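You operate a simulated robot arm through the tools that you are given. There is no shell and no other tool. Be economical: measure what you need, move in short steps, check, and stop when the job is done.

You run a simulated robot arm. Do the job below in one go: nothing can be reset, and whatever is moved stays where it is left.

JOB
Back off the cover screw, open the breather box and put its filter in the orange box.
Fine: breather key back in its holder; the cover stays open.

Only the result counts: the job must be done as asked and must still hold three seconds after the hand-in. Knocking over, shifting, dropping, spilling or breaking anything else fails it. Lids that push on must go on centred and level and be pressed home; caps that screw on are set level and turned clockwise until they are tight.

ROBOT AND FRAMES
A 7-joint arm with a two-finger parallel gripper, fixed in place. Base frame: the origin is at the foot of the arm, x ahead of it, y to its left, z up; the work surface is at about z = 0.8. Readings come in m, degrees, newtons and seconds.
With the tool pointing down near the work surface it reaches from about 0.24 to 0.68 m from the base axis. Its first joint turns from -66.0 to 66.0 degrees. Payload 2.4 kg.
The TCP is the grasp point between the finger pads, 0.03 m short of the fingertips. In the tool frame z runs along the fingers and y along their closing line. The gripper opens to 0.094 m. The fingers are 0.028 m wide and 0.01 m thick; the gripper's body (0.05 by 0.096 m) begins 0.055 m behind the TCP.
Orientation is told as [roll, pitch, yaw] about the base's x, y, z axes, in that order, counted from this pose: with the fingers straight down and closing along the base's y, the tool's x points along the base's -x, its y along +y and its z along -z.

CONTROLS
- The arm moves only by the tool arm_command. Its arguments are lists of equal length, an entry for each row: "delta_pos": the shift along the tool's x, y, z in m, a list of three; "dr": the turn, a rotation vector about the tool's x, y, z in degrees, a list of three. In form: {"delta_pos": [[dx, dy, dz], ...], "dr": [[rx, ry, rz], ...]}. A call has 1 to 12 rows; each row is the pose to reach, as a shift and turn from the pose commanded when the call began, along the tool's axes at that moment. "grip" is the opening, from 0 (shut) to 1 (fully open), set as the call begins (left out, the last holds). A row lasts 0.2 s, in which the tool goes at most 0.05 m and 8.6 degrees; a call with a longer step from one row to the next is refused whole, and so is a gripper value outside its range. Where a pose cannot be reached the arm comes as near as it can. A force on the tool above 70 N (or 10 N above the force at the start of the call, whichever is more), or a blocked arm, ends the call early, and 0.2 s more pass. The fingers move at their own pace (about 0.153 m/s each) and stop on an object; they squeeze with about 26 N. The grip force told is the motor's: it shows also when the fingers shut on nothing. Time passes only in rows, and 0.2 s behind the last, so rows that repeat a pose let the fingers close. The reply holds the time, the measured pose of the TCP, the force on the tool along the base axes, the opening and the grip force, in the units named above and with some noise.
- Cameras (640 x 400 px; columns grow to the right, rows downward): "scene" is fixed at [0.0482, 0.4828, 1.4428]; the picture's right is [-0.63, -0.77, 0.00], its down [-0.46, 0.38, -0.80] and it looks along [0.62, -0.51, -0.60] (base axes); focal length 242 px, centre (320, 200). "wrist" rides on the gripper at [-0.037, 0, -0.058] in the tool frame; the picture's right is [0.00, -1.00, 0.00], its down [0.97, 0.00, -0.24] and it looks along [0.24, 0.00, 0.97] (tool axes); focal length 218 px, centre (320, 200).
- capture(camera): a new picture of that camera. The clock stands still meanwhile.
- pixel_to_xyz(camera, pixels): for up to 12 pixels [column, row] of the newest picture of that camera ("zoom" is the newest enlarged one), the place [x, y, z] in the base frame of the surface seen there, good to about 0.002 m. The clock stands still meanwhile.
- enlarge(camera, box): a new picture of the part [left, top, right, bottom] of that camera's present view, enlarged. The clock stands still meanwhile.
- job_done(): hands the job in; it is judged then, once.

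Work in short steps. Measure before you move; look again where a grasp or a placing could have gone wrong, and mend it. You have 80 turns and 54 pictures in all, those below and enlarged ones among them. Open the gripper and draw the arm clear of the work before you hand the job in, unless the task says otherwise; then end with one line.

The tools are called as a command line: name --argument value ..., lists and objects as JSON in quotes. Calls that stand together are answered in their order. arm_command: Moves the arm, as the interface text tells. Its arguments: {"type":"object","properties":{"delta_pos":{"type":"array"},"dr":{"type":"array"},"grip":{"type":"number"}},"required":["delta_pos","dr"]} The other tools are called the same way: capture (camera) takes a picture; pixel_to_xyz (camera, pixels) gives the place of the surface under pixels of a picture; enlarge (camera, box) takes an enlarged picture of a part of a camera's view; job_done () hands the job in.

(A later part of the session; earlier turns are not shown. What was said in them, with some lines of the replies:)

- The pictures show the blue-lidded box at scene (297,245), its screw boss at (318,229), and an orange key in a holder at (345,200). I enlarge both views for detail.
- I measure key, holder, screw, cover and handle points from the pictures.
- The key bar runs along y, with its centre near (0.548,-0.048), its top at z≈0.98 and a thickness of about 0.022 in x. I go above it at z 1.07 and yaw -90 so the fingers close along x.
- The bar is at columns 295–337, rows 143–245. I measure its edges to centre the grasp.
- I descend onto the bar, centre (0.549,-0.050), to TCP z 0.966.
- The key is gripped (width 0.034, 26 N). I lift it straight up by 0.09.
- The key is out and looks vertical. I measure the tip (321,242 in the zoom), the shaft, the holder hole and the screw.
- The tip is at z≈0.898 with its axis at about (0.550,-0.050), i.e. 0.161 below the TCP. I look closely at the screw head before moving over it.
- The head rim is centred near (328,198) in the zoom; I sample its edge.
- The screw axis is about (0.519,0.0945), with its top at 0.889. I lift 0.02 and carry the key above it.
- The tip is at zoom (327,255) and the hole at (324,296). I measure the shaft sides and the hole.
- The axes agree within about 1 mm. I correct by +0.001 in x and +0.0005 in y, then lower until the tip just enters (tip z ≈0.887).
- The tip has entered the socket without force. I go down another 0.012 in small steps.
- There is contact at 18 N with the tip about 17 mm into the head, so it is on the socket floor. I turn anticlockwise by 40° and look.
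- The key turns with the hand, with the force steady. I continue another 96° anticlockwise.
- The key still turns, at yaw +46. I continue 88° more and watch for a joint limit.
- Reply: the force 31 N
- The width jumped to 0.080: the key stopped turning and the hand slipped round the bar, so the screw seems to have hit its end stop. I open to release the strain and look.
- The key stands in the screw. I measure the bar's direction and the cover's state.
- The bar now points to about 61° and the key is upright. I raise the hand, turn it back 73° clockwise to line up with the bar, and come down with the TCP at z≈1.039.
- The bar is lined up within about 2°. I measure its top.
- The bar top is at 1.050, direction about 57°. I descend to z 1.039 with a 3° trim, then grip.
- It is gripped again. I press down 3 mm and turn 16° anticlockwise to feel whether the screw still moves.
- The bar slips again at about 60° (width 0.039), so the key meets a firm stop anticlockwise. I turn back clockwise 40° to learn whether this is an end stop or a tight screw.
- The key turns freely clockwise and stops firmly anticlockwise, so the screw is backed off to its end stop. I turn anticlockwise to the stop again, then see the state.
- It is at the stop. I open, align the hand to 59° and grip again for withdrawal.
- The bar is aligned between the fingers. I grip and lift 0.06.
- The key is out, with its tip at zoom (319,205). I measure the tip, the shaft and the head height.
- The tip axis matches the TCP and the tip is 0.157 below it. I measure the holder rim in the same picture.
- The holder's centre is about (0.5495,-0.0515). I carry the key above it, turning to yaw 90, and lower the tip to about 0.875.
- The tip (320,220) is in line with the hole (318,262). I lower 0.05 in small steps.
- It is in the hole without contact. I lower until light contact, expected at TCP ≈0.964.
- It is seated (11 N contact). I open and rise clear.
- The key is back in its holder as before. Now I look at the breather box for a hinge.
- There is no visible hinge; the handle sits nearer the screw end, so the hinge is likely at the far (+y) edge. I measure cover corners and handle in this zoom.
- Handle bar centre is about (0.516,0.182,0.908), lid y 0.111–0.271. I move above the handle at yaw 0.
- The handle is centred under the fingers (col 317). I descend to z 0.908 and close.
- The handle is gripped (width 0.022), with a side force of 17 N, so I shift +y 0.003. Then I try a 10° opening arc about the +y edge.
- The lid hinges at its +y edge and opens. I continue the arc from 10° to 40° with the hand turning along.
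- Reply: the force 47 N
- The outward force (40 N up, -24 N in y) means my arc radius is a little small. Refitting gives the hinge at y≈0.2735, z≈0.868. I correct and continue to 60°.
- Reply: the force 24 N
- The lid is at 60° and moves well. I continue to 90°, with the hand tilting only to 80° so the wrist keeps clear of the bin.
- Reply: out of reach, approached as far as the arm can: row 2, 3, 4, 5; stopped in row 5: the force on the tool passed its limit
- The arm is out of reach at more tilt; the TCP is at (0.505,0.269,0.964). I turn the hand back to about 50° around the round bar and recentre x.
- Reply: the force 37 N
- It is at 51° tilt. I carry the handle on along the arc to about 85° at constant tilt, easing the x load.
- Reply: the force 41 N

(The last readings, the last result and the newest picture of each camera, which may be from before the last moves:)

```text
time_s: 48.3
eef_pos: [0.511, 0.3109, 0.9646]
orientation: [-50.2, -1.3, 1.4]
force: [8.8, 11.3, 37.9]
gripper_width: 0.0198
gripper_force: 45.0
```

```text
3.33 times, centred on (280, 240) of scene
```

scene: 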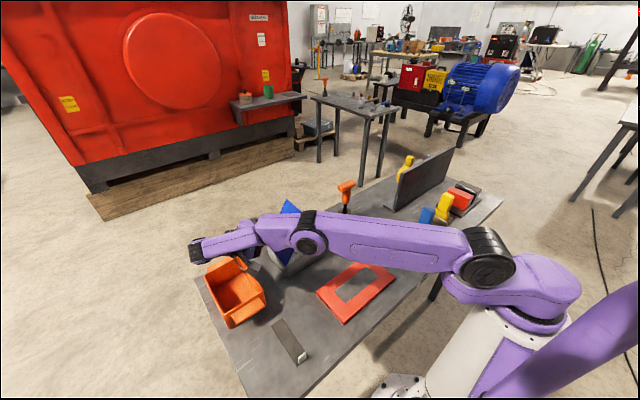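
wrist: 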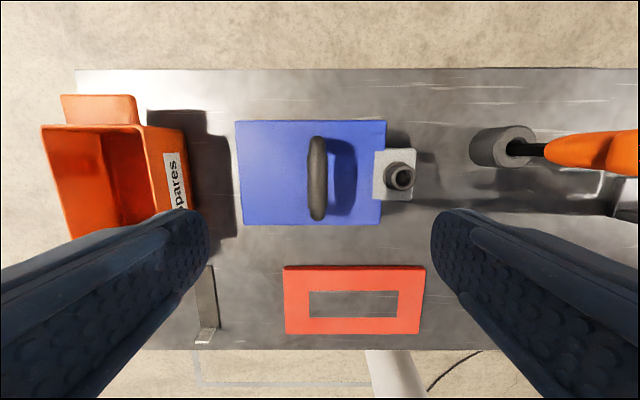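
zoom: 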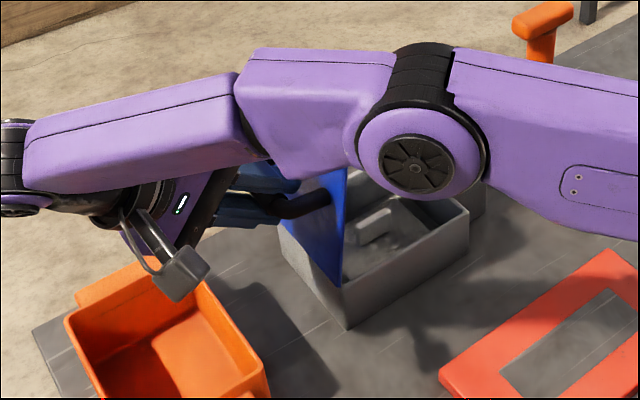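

The lid is about vertical (85°). I raise the path slightly against the upward load and go on toward about 103°.

arm_command --delta_pos '[[0, 0.0055, -0.0078], [0, 0.0147, -0.0117], [0, 0.0232, -0.0143], [0, 0.0305, -0.016], [0, 0.0305, -0.016]]' --dr '[[0, 0, 0], [0, 0, 0], [0, 0, 0], [0, 0, 0], [0, 0, 0]]'

enlarge --camera "scene" --box '[190, 180, 370, 300]'

```text
time_s: 49.5
eef_pos: [0.5065, 0.3329, 0.9555]
orientation: [-50.1, -1.8, 1.5]
force: [41.7, 17.8, 34.8]
gripper_width: 0.0194
gripper_force: 44.5
out of reach, approached as far as the arm can: row 3, 4, 5
```

```text
3.33 times, centred on (280, 240) of scene
```

zoom: 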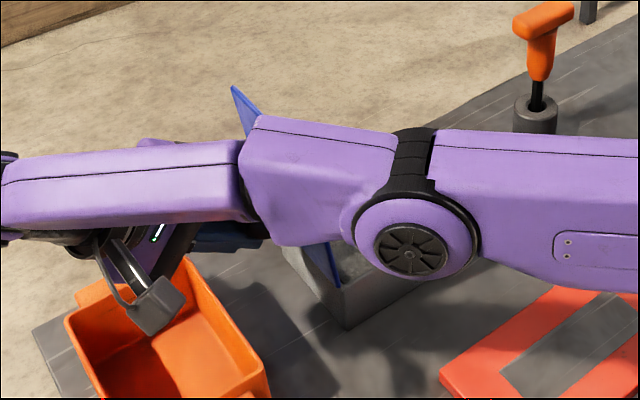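

The lid leans past vertical (about 98°). I turn the hand up around the bar to about 25° tilt, to get back in reach and have a clean exit direction.

arm_command --delta_pos '[[0, -0.003, 0], [0, -0.005, 0], [0, -0.005, 0], [0, -0.005, 0], [0, -0.005, 0], [0, -0.005, 0]]' --dr '[[-5, 0, 0], [-10, 0, 0], [-15, 0, 0], [-20, 0, 0], [-25, 0, 0], [-25, 0, 0]]'

enlarge --camera "scene" --box '[190, 180, 370, 300]'

```text
time_s: 50.9
eef_pos: [0.506, 0.3298, 0.9577]
orientation: [-25.0, -1.7, 1.3]
force: [29.2, 9.4, 25.7]
gripper_width: 0.0198
gripper_force: 44.7
```

```text
3.33 times, centred on (280, 240) of scene
```

zoom: 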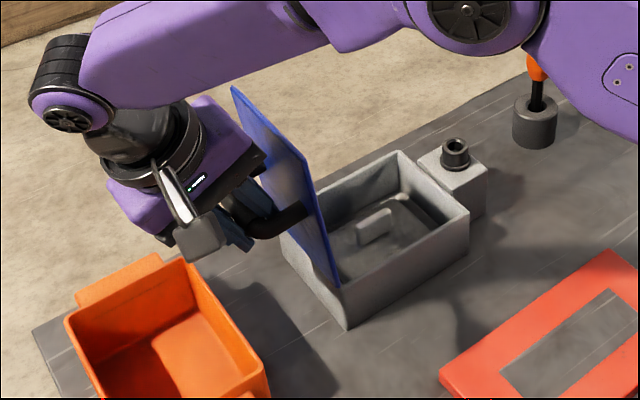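

The lid leans back clearly and the inside is visible. I open slightly (to about 0.033) to let the handle go.

arm_command --delta_pos '[[0, 0, 0], [0, 0, 0], [0, 0, 0]]' --dr '[[0, 0, 0], [0, 0, 0], [0, 0, 0]]' --grip 0.36

enlarge --camera "scene" --box '[190, 180, 370, 300]'

```text
time_s: 51.7
eef_pos: [0.5063, 0.3288, 0.9542]
orientation: [-25.2, -1.6, 1.3]
force: [36.2, 8.4, 10.0]
gripper_width: 0.0324
gripper_force: 0.1
```

```text
3.33 times, centred on (280, 240) of scene
```

zoom: 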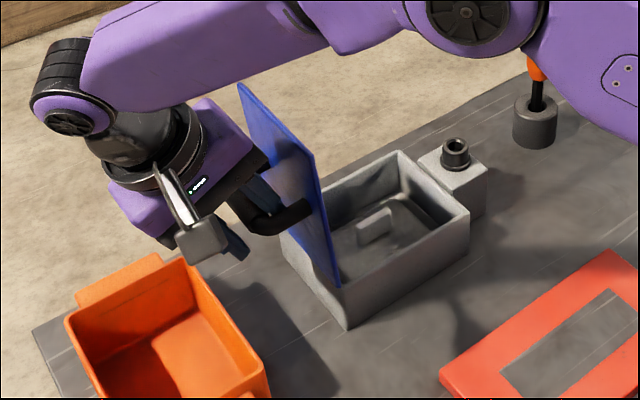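

The +36 N in x shows the finger leaning on the handle's -x post. I shift +x 0.01, then withdraw along the tool axis.

arm_command --delta_pos '[[-0.005, 0, 0], [-0.01, 0, 0], [-0.01, 0, -0.01]]' --dr '[[0, 0, 0], [0, 0, 0], [0, 0, 0]]'

```text
time_s: 52.5
eef_pos: [0.5105, 0.3324, 0.9613]
orientation: [-25.6, -0.6, 1.3]
force: [0.4, -0.3, 0.9]
gripper_width: 0.0341
gripper_force: 0.1
```

It is free of load now. I withdraw further along the axis by 0.08.

arm_command --delta_pos '[[0, 0, -0.015], [0, 0, -0.03], [0, 0, -0.05], [0, 0, -0.075], [0, 0, -0.075]]' --dr '[[0, 0, 0], [0, 0, 0], [0, 0, 0], [0, 0, 0], [0, 0, 0]]'

capture --camera "scene"

```text
time_s: 53.7
eef_pos: [0.5073, 0.3645, 1.0292]
orientation: [-25.6, -0.8, 1.2]
force: [0.2, -0.5, 0.9]
gripper_width: 0.0337
gripper_force: 0.2
```

```text
18 pictures are left
```

scene: 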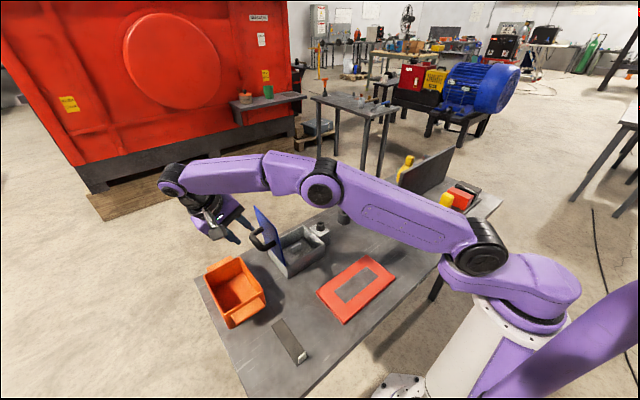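

The cover stays open by itself. I rise 0.18 straight up and level the tool.

arm_command --delta_pos '[[0, -0.0156, -0.0325], [0, -0.0311, -0.0649], [0, -0.0467, -0.0974], [0, -0.0622, -0.1298], [0, -0.0778, -0.1623], [0, -0.0778, -0.1623]]' --dr '[[0, 0, 0], [-6, 0.2, 0.3], [-13, 0.4, 0.6], [-19, 0.6, 0.9], [-25.6, 0.8, 1.2], [-25.6, 0.8, 1.2]]'

enlarge --camera "scene" --box '[240, 195, 345, 285]'

```text
time_s: 55.1
eef_pos: [0.5021, 0.3608, 1.2076]
orientation: [0.2, -0.2, -0.2]
force: [0.3, 0.4, -1.5]
gripper_width: 0.0339
gripper_force: 0.0
out of reach, approached as far as the arm can: row 4, 5, 6
```

```text
4.44 times, centred on (292, 240) of scene
```

zoom: 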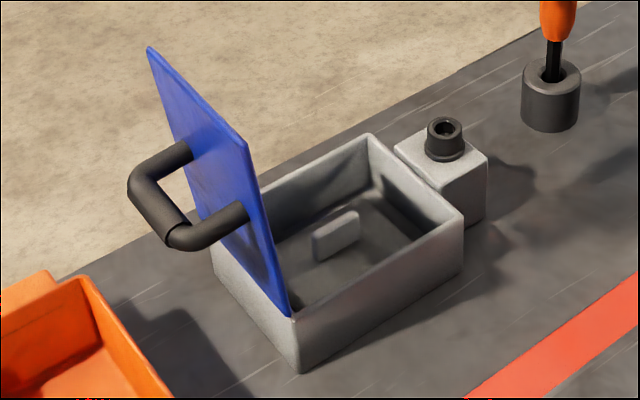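

The filter has a raised fin at zoom (337,235). I move over the box at z ≈1.16 for an overhead look, opening the gripper.

arm_command --delta_pos '[[0, -0.04, 0], [0, -0.08, 0], [0, -0.12, 0], [0, -0.16, 0.01], [0, -0.175, 0.04], [0, -0.175, 0.04]]' --dr '[[0, 0, 0], [0, 0, 0], [0, 0, 0], [0, 0, 0], [0, 0, 0], [0, 0, 0]]' --grip 1

enlarge --camera "wrist" --box '[220, 90, 420, 230]'

```text
time_s: 56.5
eef_pos: [0.5021, 0.1861, 1.1704]
orientation: [0.1, -0.2, -0.1]
force: [0.1, -0.6, -0.2]
gripper_width: 0.0941
gripper_force: 0.0
```

```text
2.86 times, centred on (320, 160) of wrist
```

zoom: 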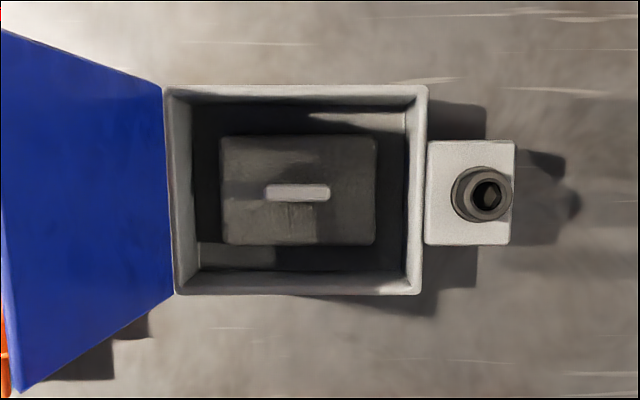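

The filter is the dark block at zoom (220–376,136–244), with a fin along y at (266–330,193). I measure it.

pixel_to_xyz --camera "zoom" --pixels '[[270, 192], [326, 192], [298, 187], [298, 198], [225, 190], [371, 190], [298, 142], [298, 238], [207, 190], [175, 200], [412, 190], [300, 91]]'

pixel_to_xyz --camera "wrist" --pixels '[[313, 171], [313, 143], [313, 193]]'

```text
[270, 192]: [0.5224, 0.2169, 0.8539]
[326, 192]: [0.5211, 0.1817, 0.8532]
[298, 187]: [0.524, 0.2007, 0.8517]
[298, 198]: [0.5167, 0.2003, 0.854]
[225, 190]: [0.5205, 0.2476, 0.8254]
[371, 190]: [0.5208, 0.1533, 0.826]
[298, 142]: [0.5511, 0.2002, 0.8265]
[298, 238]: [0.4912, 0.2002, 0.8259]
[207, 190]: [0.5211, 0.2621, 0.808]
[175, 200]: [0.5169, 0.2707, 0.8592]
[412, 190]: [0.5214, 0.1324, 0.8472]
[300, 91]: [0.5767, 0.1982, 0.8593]
```

```text
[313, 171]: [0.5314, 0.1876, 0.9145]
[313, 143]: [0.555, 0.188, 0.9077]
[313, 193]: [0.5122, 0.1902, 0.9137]
```

The fin is centred at (0.5205,0.1995), along y, with its top at 0.854 and block top at 0.826. I rotate to yaw -90 (camera away from the lid), go above it at z ≈1.05, and set the opening to about 0.042.

arm_command --delta_pos '[[-0.0018, 0.0013, 0.0], [-0.0036, 0.0026, 0.0], [-0.0054, 0.0039, 0.01], [-0.0072, 0.0052, 0.02], [-0.009, 0.0065, 0.03], [-0.0108, 0.0078, 0.045], [-0.0126, 0.0091, 0.06], [-0.0144, 0.0104, 0.075], [-0.0162, 0.0117, 0.09], [-0.0184, 0.0134, 0.105], [-0.0184, 0.0134, 0.12], [-0.0184, 0.0134, 0.12]]' --dr '[[0, 0, 8.2], [0, 0, 16.4], [0, 0, 24.6], [0, 0, 32.8], [0, 0, 41], [0, 0, 49.2], [0, 0, 57.4], [0, 0, 65.6], [0, 0, 73.8], [0, 0, 82], [0, 0, 90], [0, 0, 90]]' --grip 0.45

capture --camera "wrist"

capture --camera "scene"

```text
time_s: 59.1
eef_pos: [0.5204, 0.1986, 1.048]
orientation: [0.1, 0.1, -90.3]
force: [0.1, -0.3, -0.8]
gripper_width: 0.0424
gripper_force: 0.0
```

```text
15 pictures are left
```

wrist: 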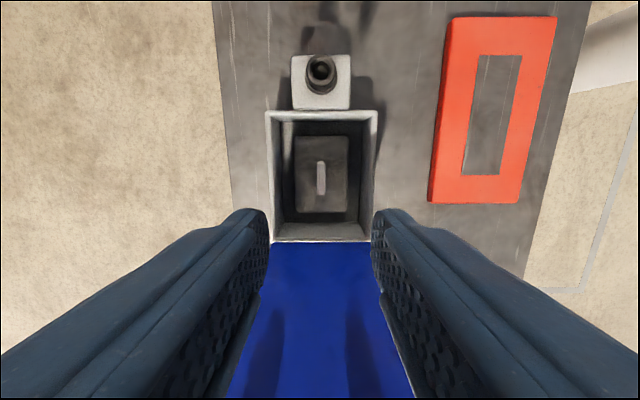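

```text
14 pictures are left
```

scene: 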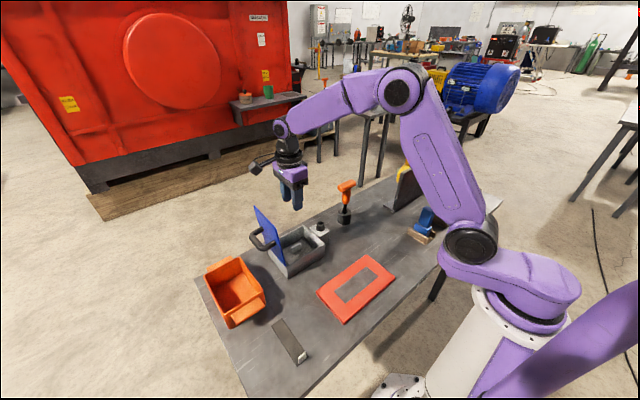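

The protruding block on the hand (scene (256,168)) is on the +y side, toward the lid. I measure it, the lid top and the bin.

pixel_to_xyz --camera "scene" --pixels '[[256, 168], [252, 166], [258, 172], [256, 207], [276, 228], [252, 232], [206, 276], [240, 258], [265, 293], [230, 325], [299, 207], [284, 180]]'

enlarge --camera "scene" --box '[195, 130, 345, 335]'

```text
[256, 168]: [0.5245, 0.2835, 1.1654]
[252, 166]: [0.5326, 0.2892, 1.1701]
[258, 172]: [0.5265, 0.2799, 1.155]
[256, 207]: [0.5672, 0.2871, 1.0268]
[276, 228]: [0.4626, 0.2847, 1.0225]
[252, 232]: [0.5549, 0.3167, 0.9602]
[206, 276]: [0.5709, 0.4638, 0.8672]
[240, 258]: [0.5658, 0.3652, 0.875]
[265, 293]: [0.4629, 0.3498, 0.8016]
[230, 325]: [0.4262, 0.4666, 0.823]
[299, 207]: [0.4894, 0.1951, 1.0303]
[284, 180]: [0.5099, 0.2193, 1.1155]
```

```text
1.95 times, centred on (270, 232) of scene
```

zoom: 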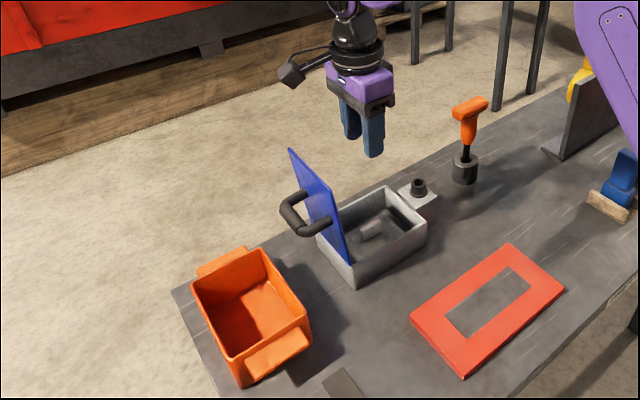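

The block would hit the lid on the way down (y 0.27–0.29), so I turn the hand 180° to yaw +90, at height, before descending.

arm_command --delta_pos '[[0, 0, -0.03], [0, 0, -0.06], [0, 0, -0.06], [0, 0, -0.06], [0, 0, -0.06], [0, 0, -0.06], [0, 0, -0.06], [0, 0, -0.06], [0, 0, -0.06], [0, 0, -0.06], [0, 0, -0.06], [0, 0, -0.06]]' --dr '[[0, 0, -8], [0, 0, -16], [0, 0, -24], [0, 0, -32], [0, 0, -40], [0, 0, -48], [0, 0, -56], [0, 0, -64], [0, 0, -72], [0, 0, -80], [0, 0, -85], [0, 0, -90]]'

arm_command --delta_pos '[[0, 0, 0], [0, 0, 0], [0, 0, 0], [0, 0, 0], [0, 0, 0], [0, 0, 0], [0, 0, 0], [0, 0, 0], [0, 0, 0.0], [0, 0, 0.02], [0, 0, 0.04], [0, 0, 0.06]]' --dr '[[0, 0, -8], [0, 0, -16], [0, 0, -24], [0, 0, -32], [0, 0, -40], [0, 0, -48], [0, 0, -56], [0, 0, -64], [0, 0, -72], [0, 0, -80], [0, 0, -85], [0, 0, -90]]'

capture --camera "wrist"

```text
time_s: 61.7
eef_pos: [0.5199, 0.1975, 1.1082]
orientation: [0.1, -0.2, 0.1]
force: [0.1, 0.7, 0.4]
gripper_width: 0.0426
gripper_force: 0.1
```

```text
time_s: 64.3
eef_pos: [0.5205, 0.1971, 1.0491]
orientation: [-0.4, 0.0, 90.0]
force: [0.0, -0.3, 0.6]
gripper_width: 0.0424
gripper_force: 0.0
```

```text
12 pictures are left
```

wrist: 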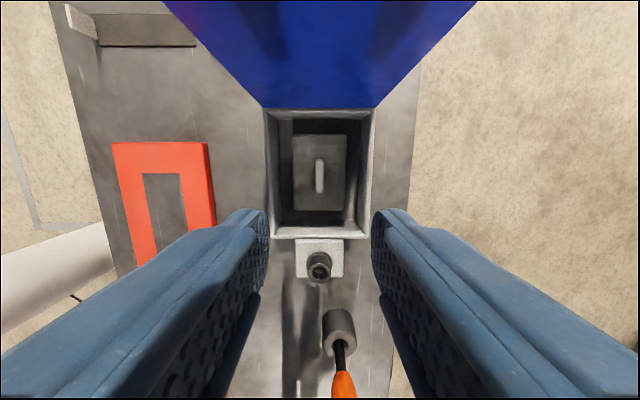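

The fin is centred between the fingers (col 320). I descend to TCP z 0.859.

arm_command --delta_pos '[[-0.002, 0, 0.04], [-0.002, 0, 0.08], [-0.002, 0, 0.12], [-0.002, 0, 0.15], [-0.002, 0, 0.175], [-0.002, 0, 0.185], [-0.002, 0, 0.19], [-0.002, 0, 0.19]]' --dr '[[0, 0, 0], [0, 0, 0], [0, 0, 0], [0, 0, 0], [0, 0, 0], [0, 0, 0], [0, 0, 0], [0, 0, 0]]'

enlarge --camera "scene" --box '[230, 165, 350, 285]'

```text
time_s: 66.1
eef_pos: [0.5201, 0.2009, 0.8592]
orientation: [-0.3, 0.0, 89.8]
force: [-0.6, -0.5, -0.3]
gripper_width: 0.0422
gripper_force: 0.1
```

```text
3.33 times, centred on (290, 225) of scene
```

zoom: 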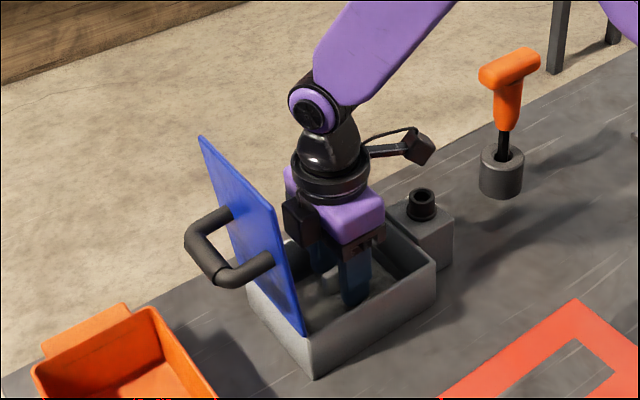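

No contacts. I close on the fin and lift a little.

arm_command --delta_pos '[[0, 0, 0], [0, 0, 0], [0, 0, 0]]' --dr '[[0, 0, 0], [0, 0, 0], [0, 0, 0]]' --grip 0

arm_command --delta_pos '[[0, 0, -0.01], [0, 0, -0.025], [0, 0, -0.05], [0, 0, -0.08], [0, 0, -0.12], [0, 0, -0.16], [0, 0, -0.2], [0, 0, -0.24], [0, 0, -0.27], [0, 0, -0.27]]' --dr '[[0, 0, 0], [0, 0, 0], [0, 0, 0], [0, 0, 0], [0, 0, 0], [0, 0, 0], [0, 0, 0], [0, 0, 0], [0, 0, 0], [0, 0, 0]]'

capture --camera "scene"

```text
time_s: 66.9
eef_pos: [0.5207, 0.2, 0.8591]
orientation: [-0.2, -0.1, 89.7]
force: [-0.1, 0.1, -0.2]
gripper_width: 0.0091
gripper_force: 25.8
```

```text
time_s: 69.1
eef_pos: [0.5209, 0.1977, 1.128]
orientation: [-0.1, -0.1, 89.8]
force: [0.6, -0.8, -0.6]
gripper_width: 0.0093
gripper_force: 25.8
```

```text
10 pictures are left
```

scene: 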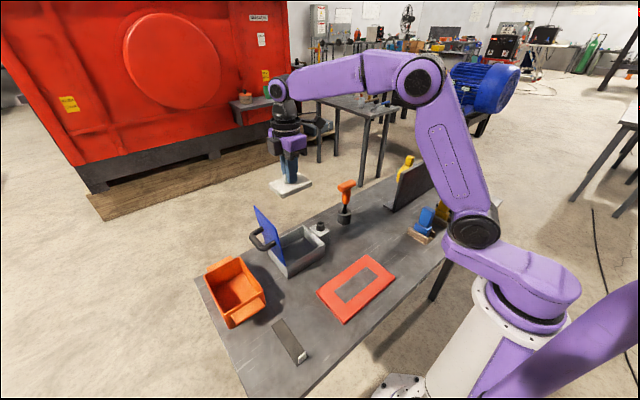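

The filter is held (width 0.009) and clears the lid height. I look closely at the bin to fix its inner size.

enlarge --camera "scene" --box '[195, 245, 280, 335]'

```text
4.44 times, centred on (238, 290) of scene
```

zoom: 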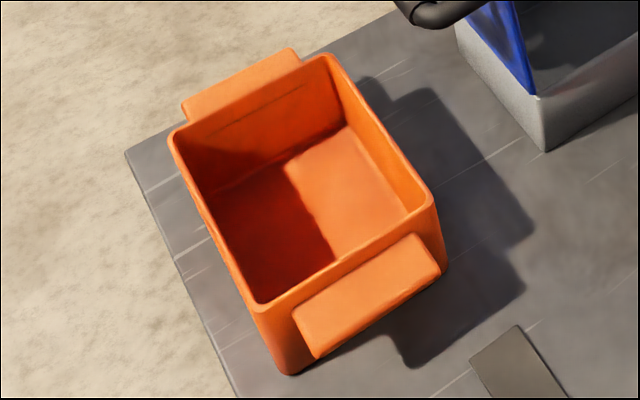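

pixel_to_xyz --camera "zoom" --pixels '[[326, 57], [432, 197], [262, 306], [173, 134], [345, 128], [407, 210], [262, 296], [215, 192], [300, 220], [340, 252], [200, 220], [385, 120]]'

```text
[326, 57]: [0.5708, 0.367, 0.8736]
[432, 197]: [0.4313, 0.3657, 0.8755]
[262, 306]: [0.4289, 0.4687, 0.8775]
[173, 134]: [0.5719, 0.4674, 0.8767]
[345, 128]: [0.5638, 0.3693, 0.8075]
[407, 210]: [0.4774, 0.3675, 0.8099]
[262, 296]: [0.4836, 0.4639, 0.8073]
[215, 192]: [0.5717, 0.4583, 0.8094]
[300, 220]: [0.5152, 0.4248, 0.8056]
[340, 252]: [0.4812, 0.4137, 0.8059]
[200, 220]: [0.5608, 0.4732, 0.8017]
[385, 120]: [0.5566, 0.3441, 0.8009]
```

The bin's inside is about x 0.435–0.567, y 0.370–0.464, with its floor at 0.806. I carry the filter over its centre (0.501,0.419), turning to yaw 0 so its long side runs along x.

arm_command --delta_pos '[[-0.02, 0.002, 0], [-0.04, 0.004, 0], [-0.06, 0.006, 0], [-0.08, 0.008, 0], [-0.1, 0.01, 0], [-0.12, 0.012, 0], [-0.14, 0.014, 0], [-0.16, 0.016, 0], [-0.18, 0.018, 0], [-0.2, 0.02, 0], [-0.221, 0.02, 0], [-0.221, 0.02, 0]]' --dr '[[0, 0, 8.2], [0, 0, 16.4], [0, 0, 24.6], [0, 0, 32.8], [0, 0, 41], [0, 0, 49.2], [0, 0, 57.4], [0, 0, 65.6], [0, 0, 73.8], [0, 0, 82], [0, 0, 90], [0, 0, 90]]'

capture --camera "wrist"

```text
time_s: 71.7
eef_pos: [0.5007, 0.4203, 1.1286]
orientation: [0.1, -0.3, -0.3]
force: [-0.3, -0.8, -0.5]
gripper_width: 0.0091
gripper_force: 26.2
```

```text
8 pictures are left
```

wrist: 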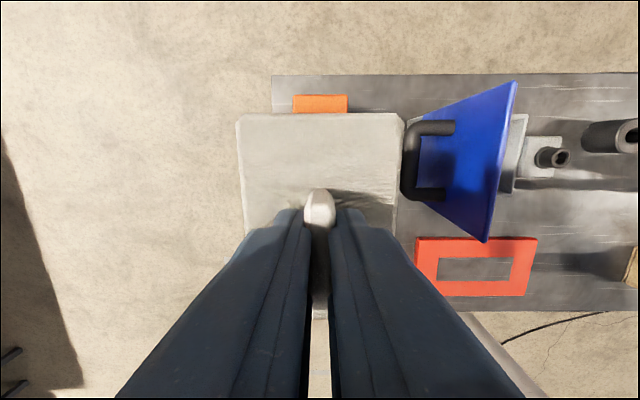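

The filter is aligned above the bin. I descend to TCP z ≈0.90, then check.

arm_command --delta_pos '[[0, 0, 0.04], [0, 0, 0.08], [0, 0, 0.12], [0, 0, 0.155], [0, 0, 0.185], [0, 0, 0.21], [0, 0, 0.225], [0, 0, 0.225]]' --dr '[[0, 0, 0], [0, 0, 0], [0, 0, 0], [0, 0, 0], [0, 0, 0], [0, 0, 0], [0, 0, 0], [0, 0, 0]]'

enlarge --camera "scene" --box '[185, 195, 310, 335]'

```text
time_s: 73.5
eef_pos: [0.5018, 0.4221, 0.9036]
orientation: [0.1, -0.3, -0.2]
force: [-0.3, 0.3, -0.6]
gripper_width: 0.009
gripper_force: 25.9
```

```text
2.86 times, centred on (248, 265) of scene
```

zoom: 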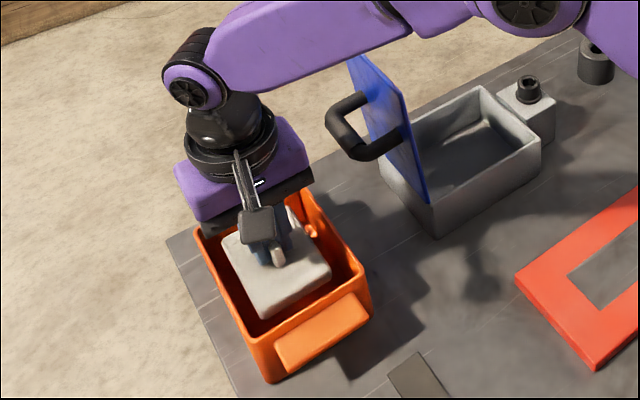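

The filter is inside the rim with clear margins. I lower 0.042 to near the floor.

arm_command --delta_pos '[[0, 0, 0.012], [0, 0, 0.024], [0, 0, 0.034], [0, 0, 0.04], [0, 0, 0.044], [0, 0, 0.044]]' --dr '[[0, 0, 0], [0, 0, 0], [0, 0, 0], [0, 0, 0], [0, 0, 0], [0, 0, 0]]'

```text
time_s: 74.9
eef_pos: [0.5025, 0.4205, 0.8601]
orientation: [0.1, -0.3, -0.2]
force: [0.7, 0.9, 0.1]
gripper_width: 0.0089
gripper_force: 26.2
```

There is no contact yet. I lower up to 4 mm more.

arm_command --delta_pos '[[0, 0, 0.002], [0, 0, 0.004], [0, 0, 0.004]]' --dr '[[0, 0, 0], [0, 0, 0], [0, 0, 0]]'

```text
time_s: 75.7
eef_pos: [0.5021, 0.4207, 0.8563]
orientation: [0.2, -0.3, -0.3]
force: [-0.6, 0.1, 0.6]
gripper_width: 0.0092
gripper_force: 26.0
```

arm_command --delta_pos '[[0, 0, 0.002], [0, 0, 0.004], [0, 0, 0.004]]' --dr '[[0, 0, 0], [0, 0, 0], [0, 0, 0]]'

```text
time_s: 76.5
eef_pos: [0.5013, 0.422, 0.8556]
orientation: [0.3, -0.6, -0.2]
force: [-10.5, -8.6, 42.2]
gripper_width: 0.0093
gripper_force: 26.1
```

Contact with the floor (42 N). I back off 3 mm, open partly and withdraw upward.

arm_command --delta_pos '[[0, 0, -0.003], [0, 0, -0.003]]' --dr '[[0, 0, 0], [0, 0, 0]]'

arm_command --delta_pos '[[0, 0, 0], [0, 0, 0], [0, 0, -0.02], [0, 0, -0.05], [0, 0, -0.09], [0, 0, -0.13], [0, 0, -0.17], [0, 0, -0.21], [0, 0, -0.25], [0, 0, -0.29], [0, 0, -0.29]]' --dr '[[0, 0, 0], [0, 0, 0], [0, 0, 0], [0, 0, 0], [0, 0, 0], [0, 0, 0], [0, 0, 0], [0, 0, 0], [0, 0, 0], [0, 0, 0], [0, 0, 0]]' --grip 0.4

capture --camera "scene"

```text
time_s: 77.1
eef_pos: [0.5026, 0.4204, 0.8565]
orientation: [0.3, -0.4, -0.2]
force: [4.1, 2.2, 18.6]
gripper_width: 0.0093
gripper_force: 26.1
```

```text
time_s: 79.5
eef_pos: [0.4977, 0.4201, 1.1441]
orientation: [0.1, -0.2, -0.2]
force: [-0.5, -0.3, -1.2]
gripper_width: 0.0379
gripper_force: 0.1
out of reach, approached as far as the arm can: row 10, 11
```

```text
6 pictures are left
```

scene: 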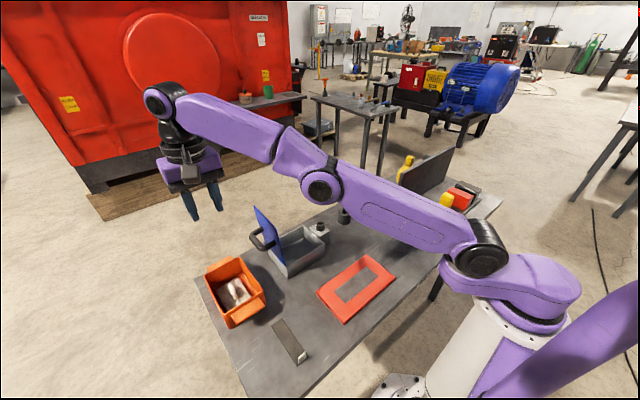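

The filter lies in the bin and the lid is still open. I draw back a little toward the base at height with the gripper fully open, and check everything close up.

arm_command --delta_pos '[[0.03, -0.02, 0], [0.06, -0.04, 0], [0.09, -0.06, 0], [0.09, -0.06, 0]]' --dr '[[0, 0, 0], [0, 0, 0], [0, 0, 0], [0, 0, 0]]' --grip 1

enlarge --camera "scene" --box '[195, 170, 365, 335]'

```text
time_s: 80.5
eef_pos: [0.4084, 0.3584, 1.1444]
orientation: [0.1, -0.2, -0.2]
force: [-0.7, -0.1, 0.0]
gripper_width: 0.0939
gripper_force: 0.0
```

```text
2.42 times, centred on (280, 252) of scene
```

zoom: 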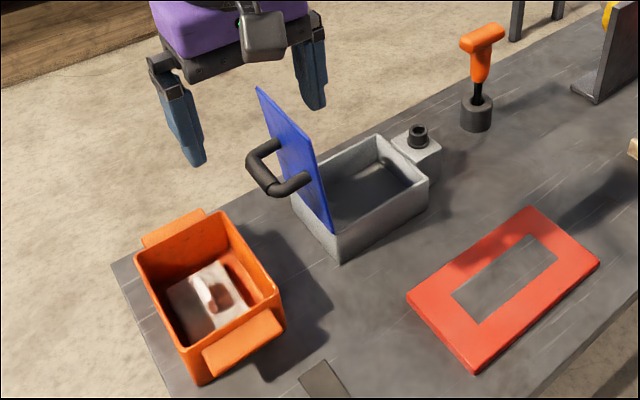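

The filter is flat in the orange box, the cover stands open, the key is in its holder and the arm is clear. I hand in.

job_done

```text
The job is handed in.
```

The cover screw is backed off to its stop, the breather box is open with its cover standing by itself, the filter is in the orange box, and the key is back in its holder.
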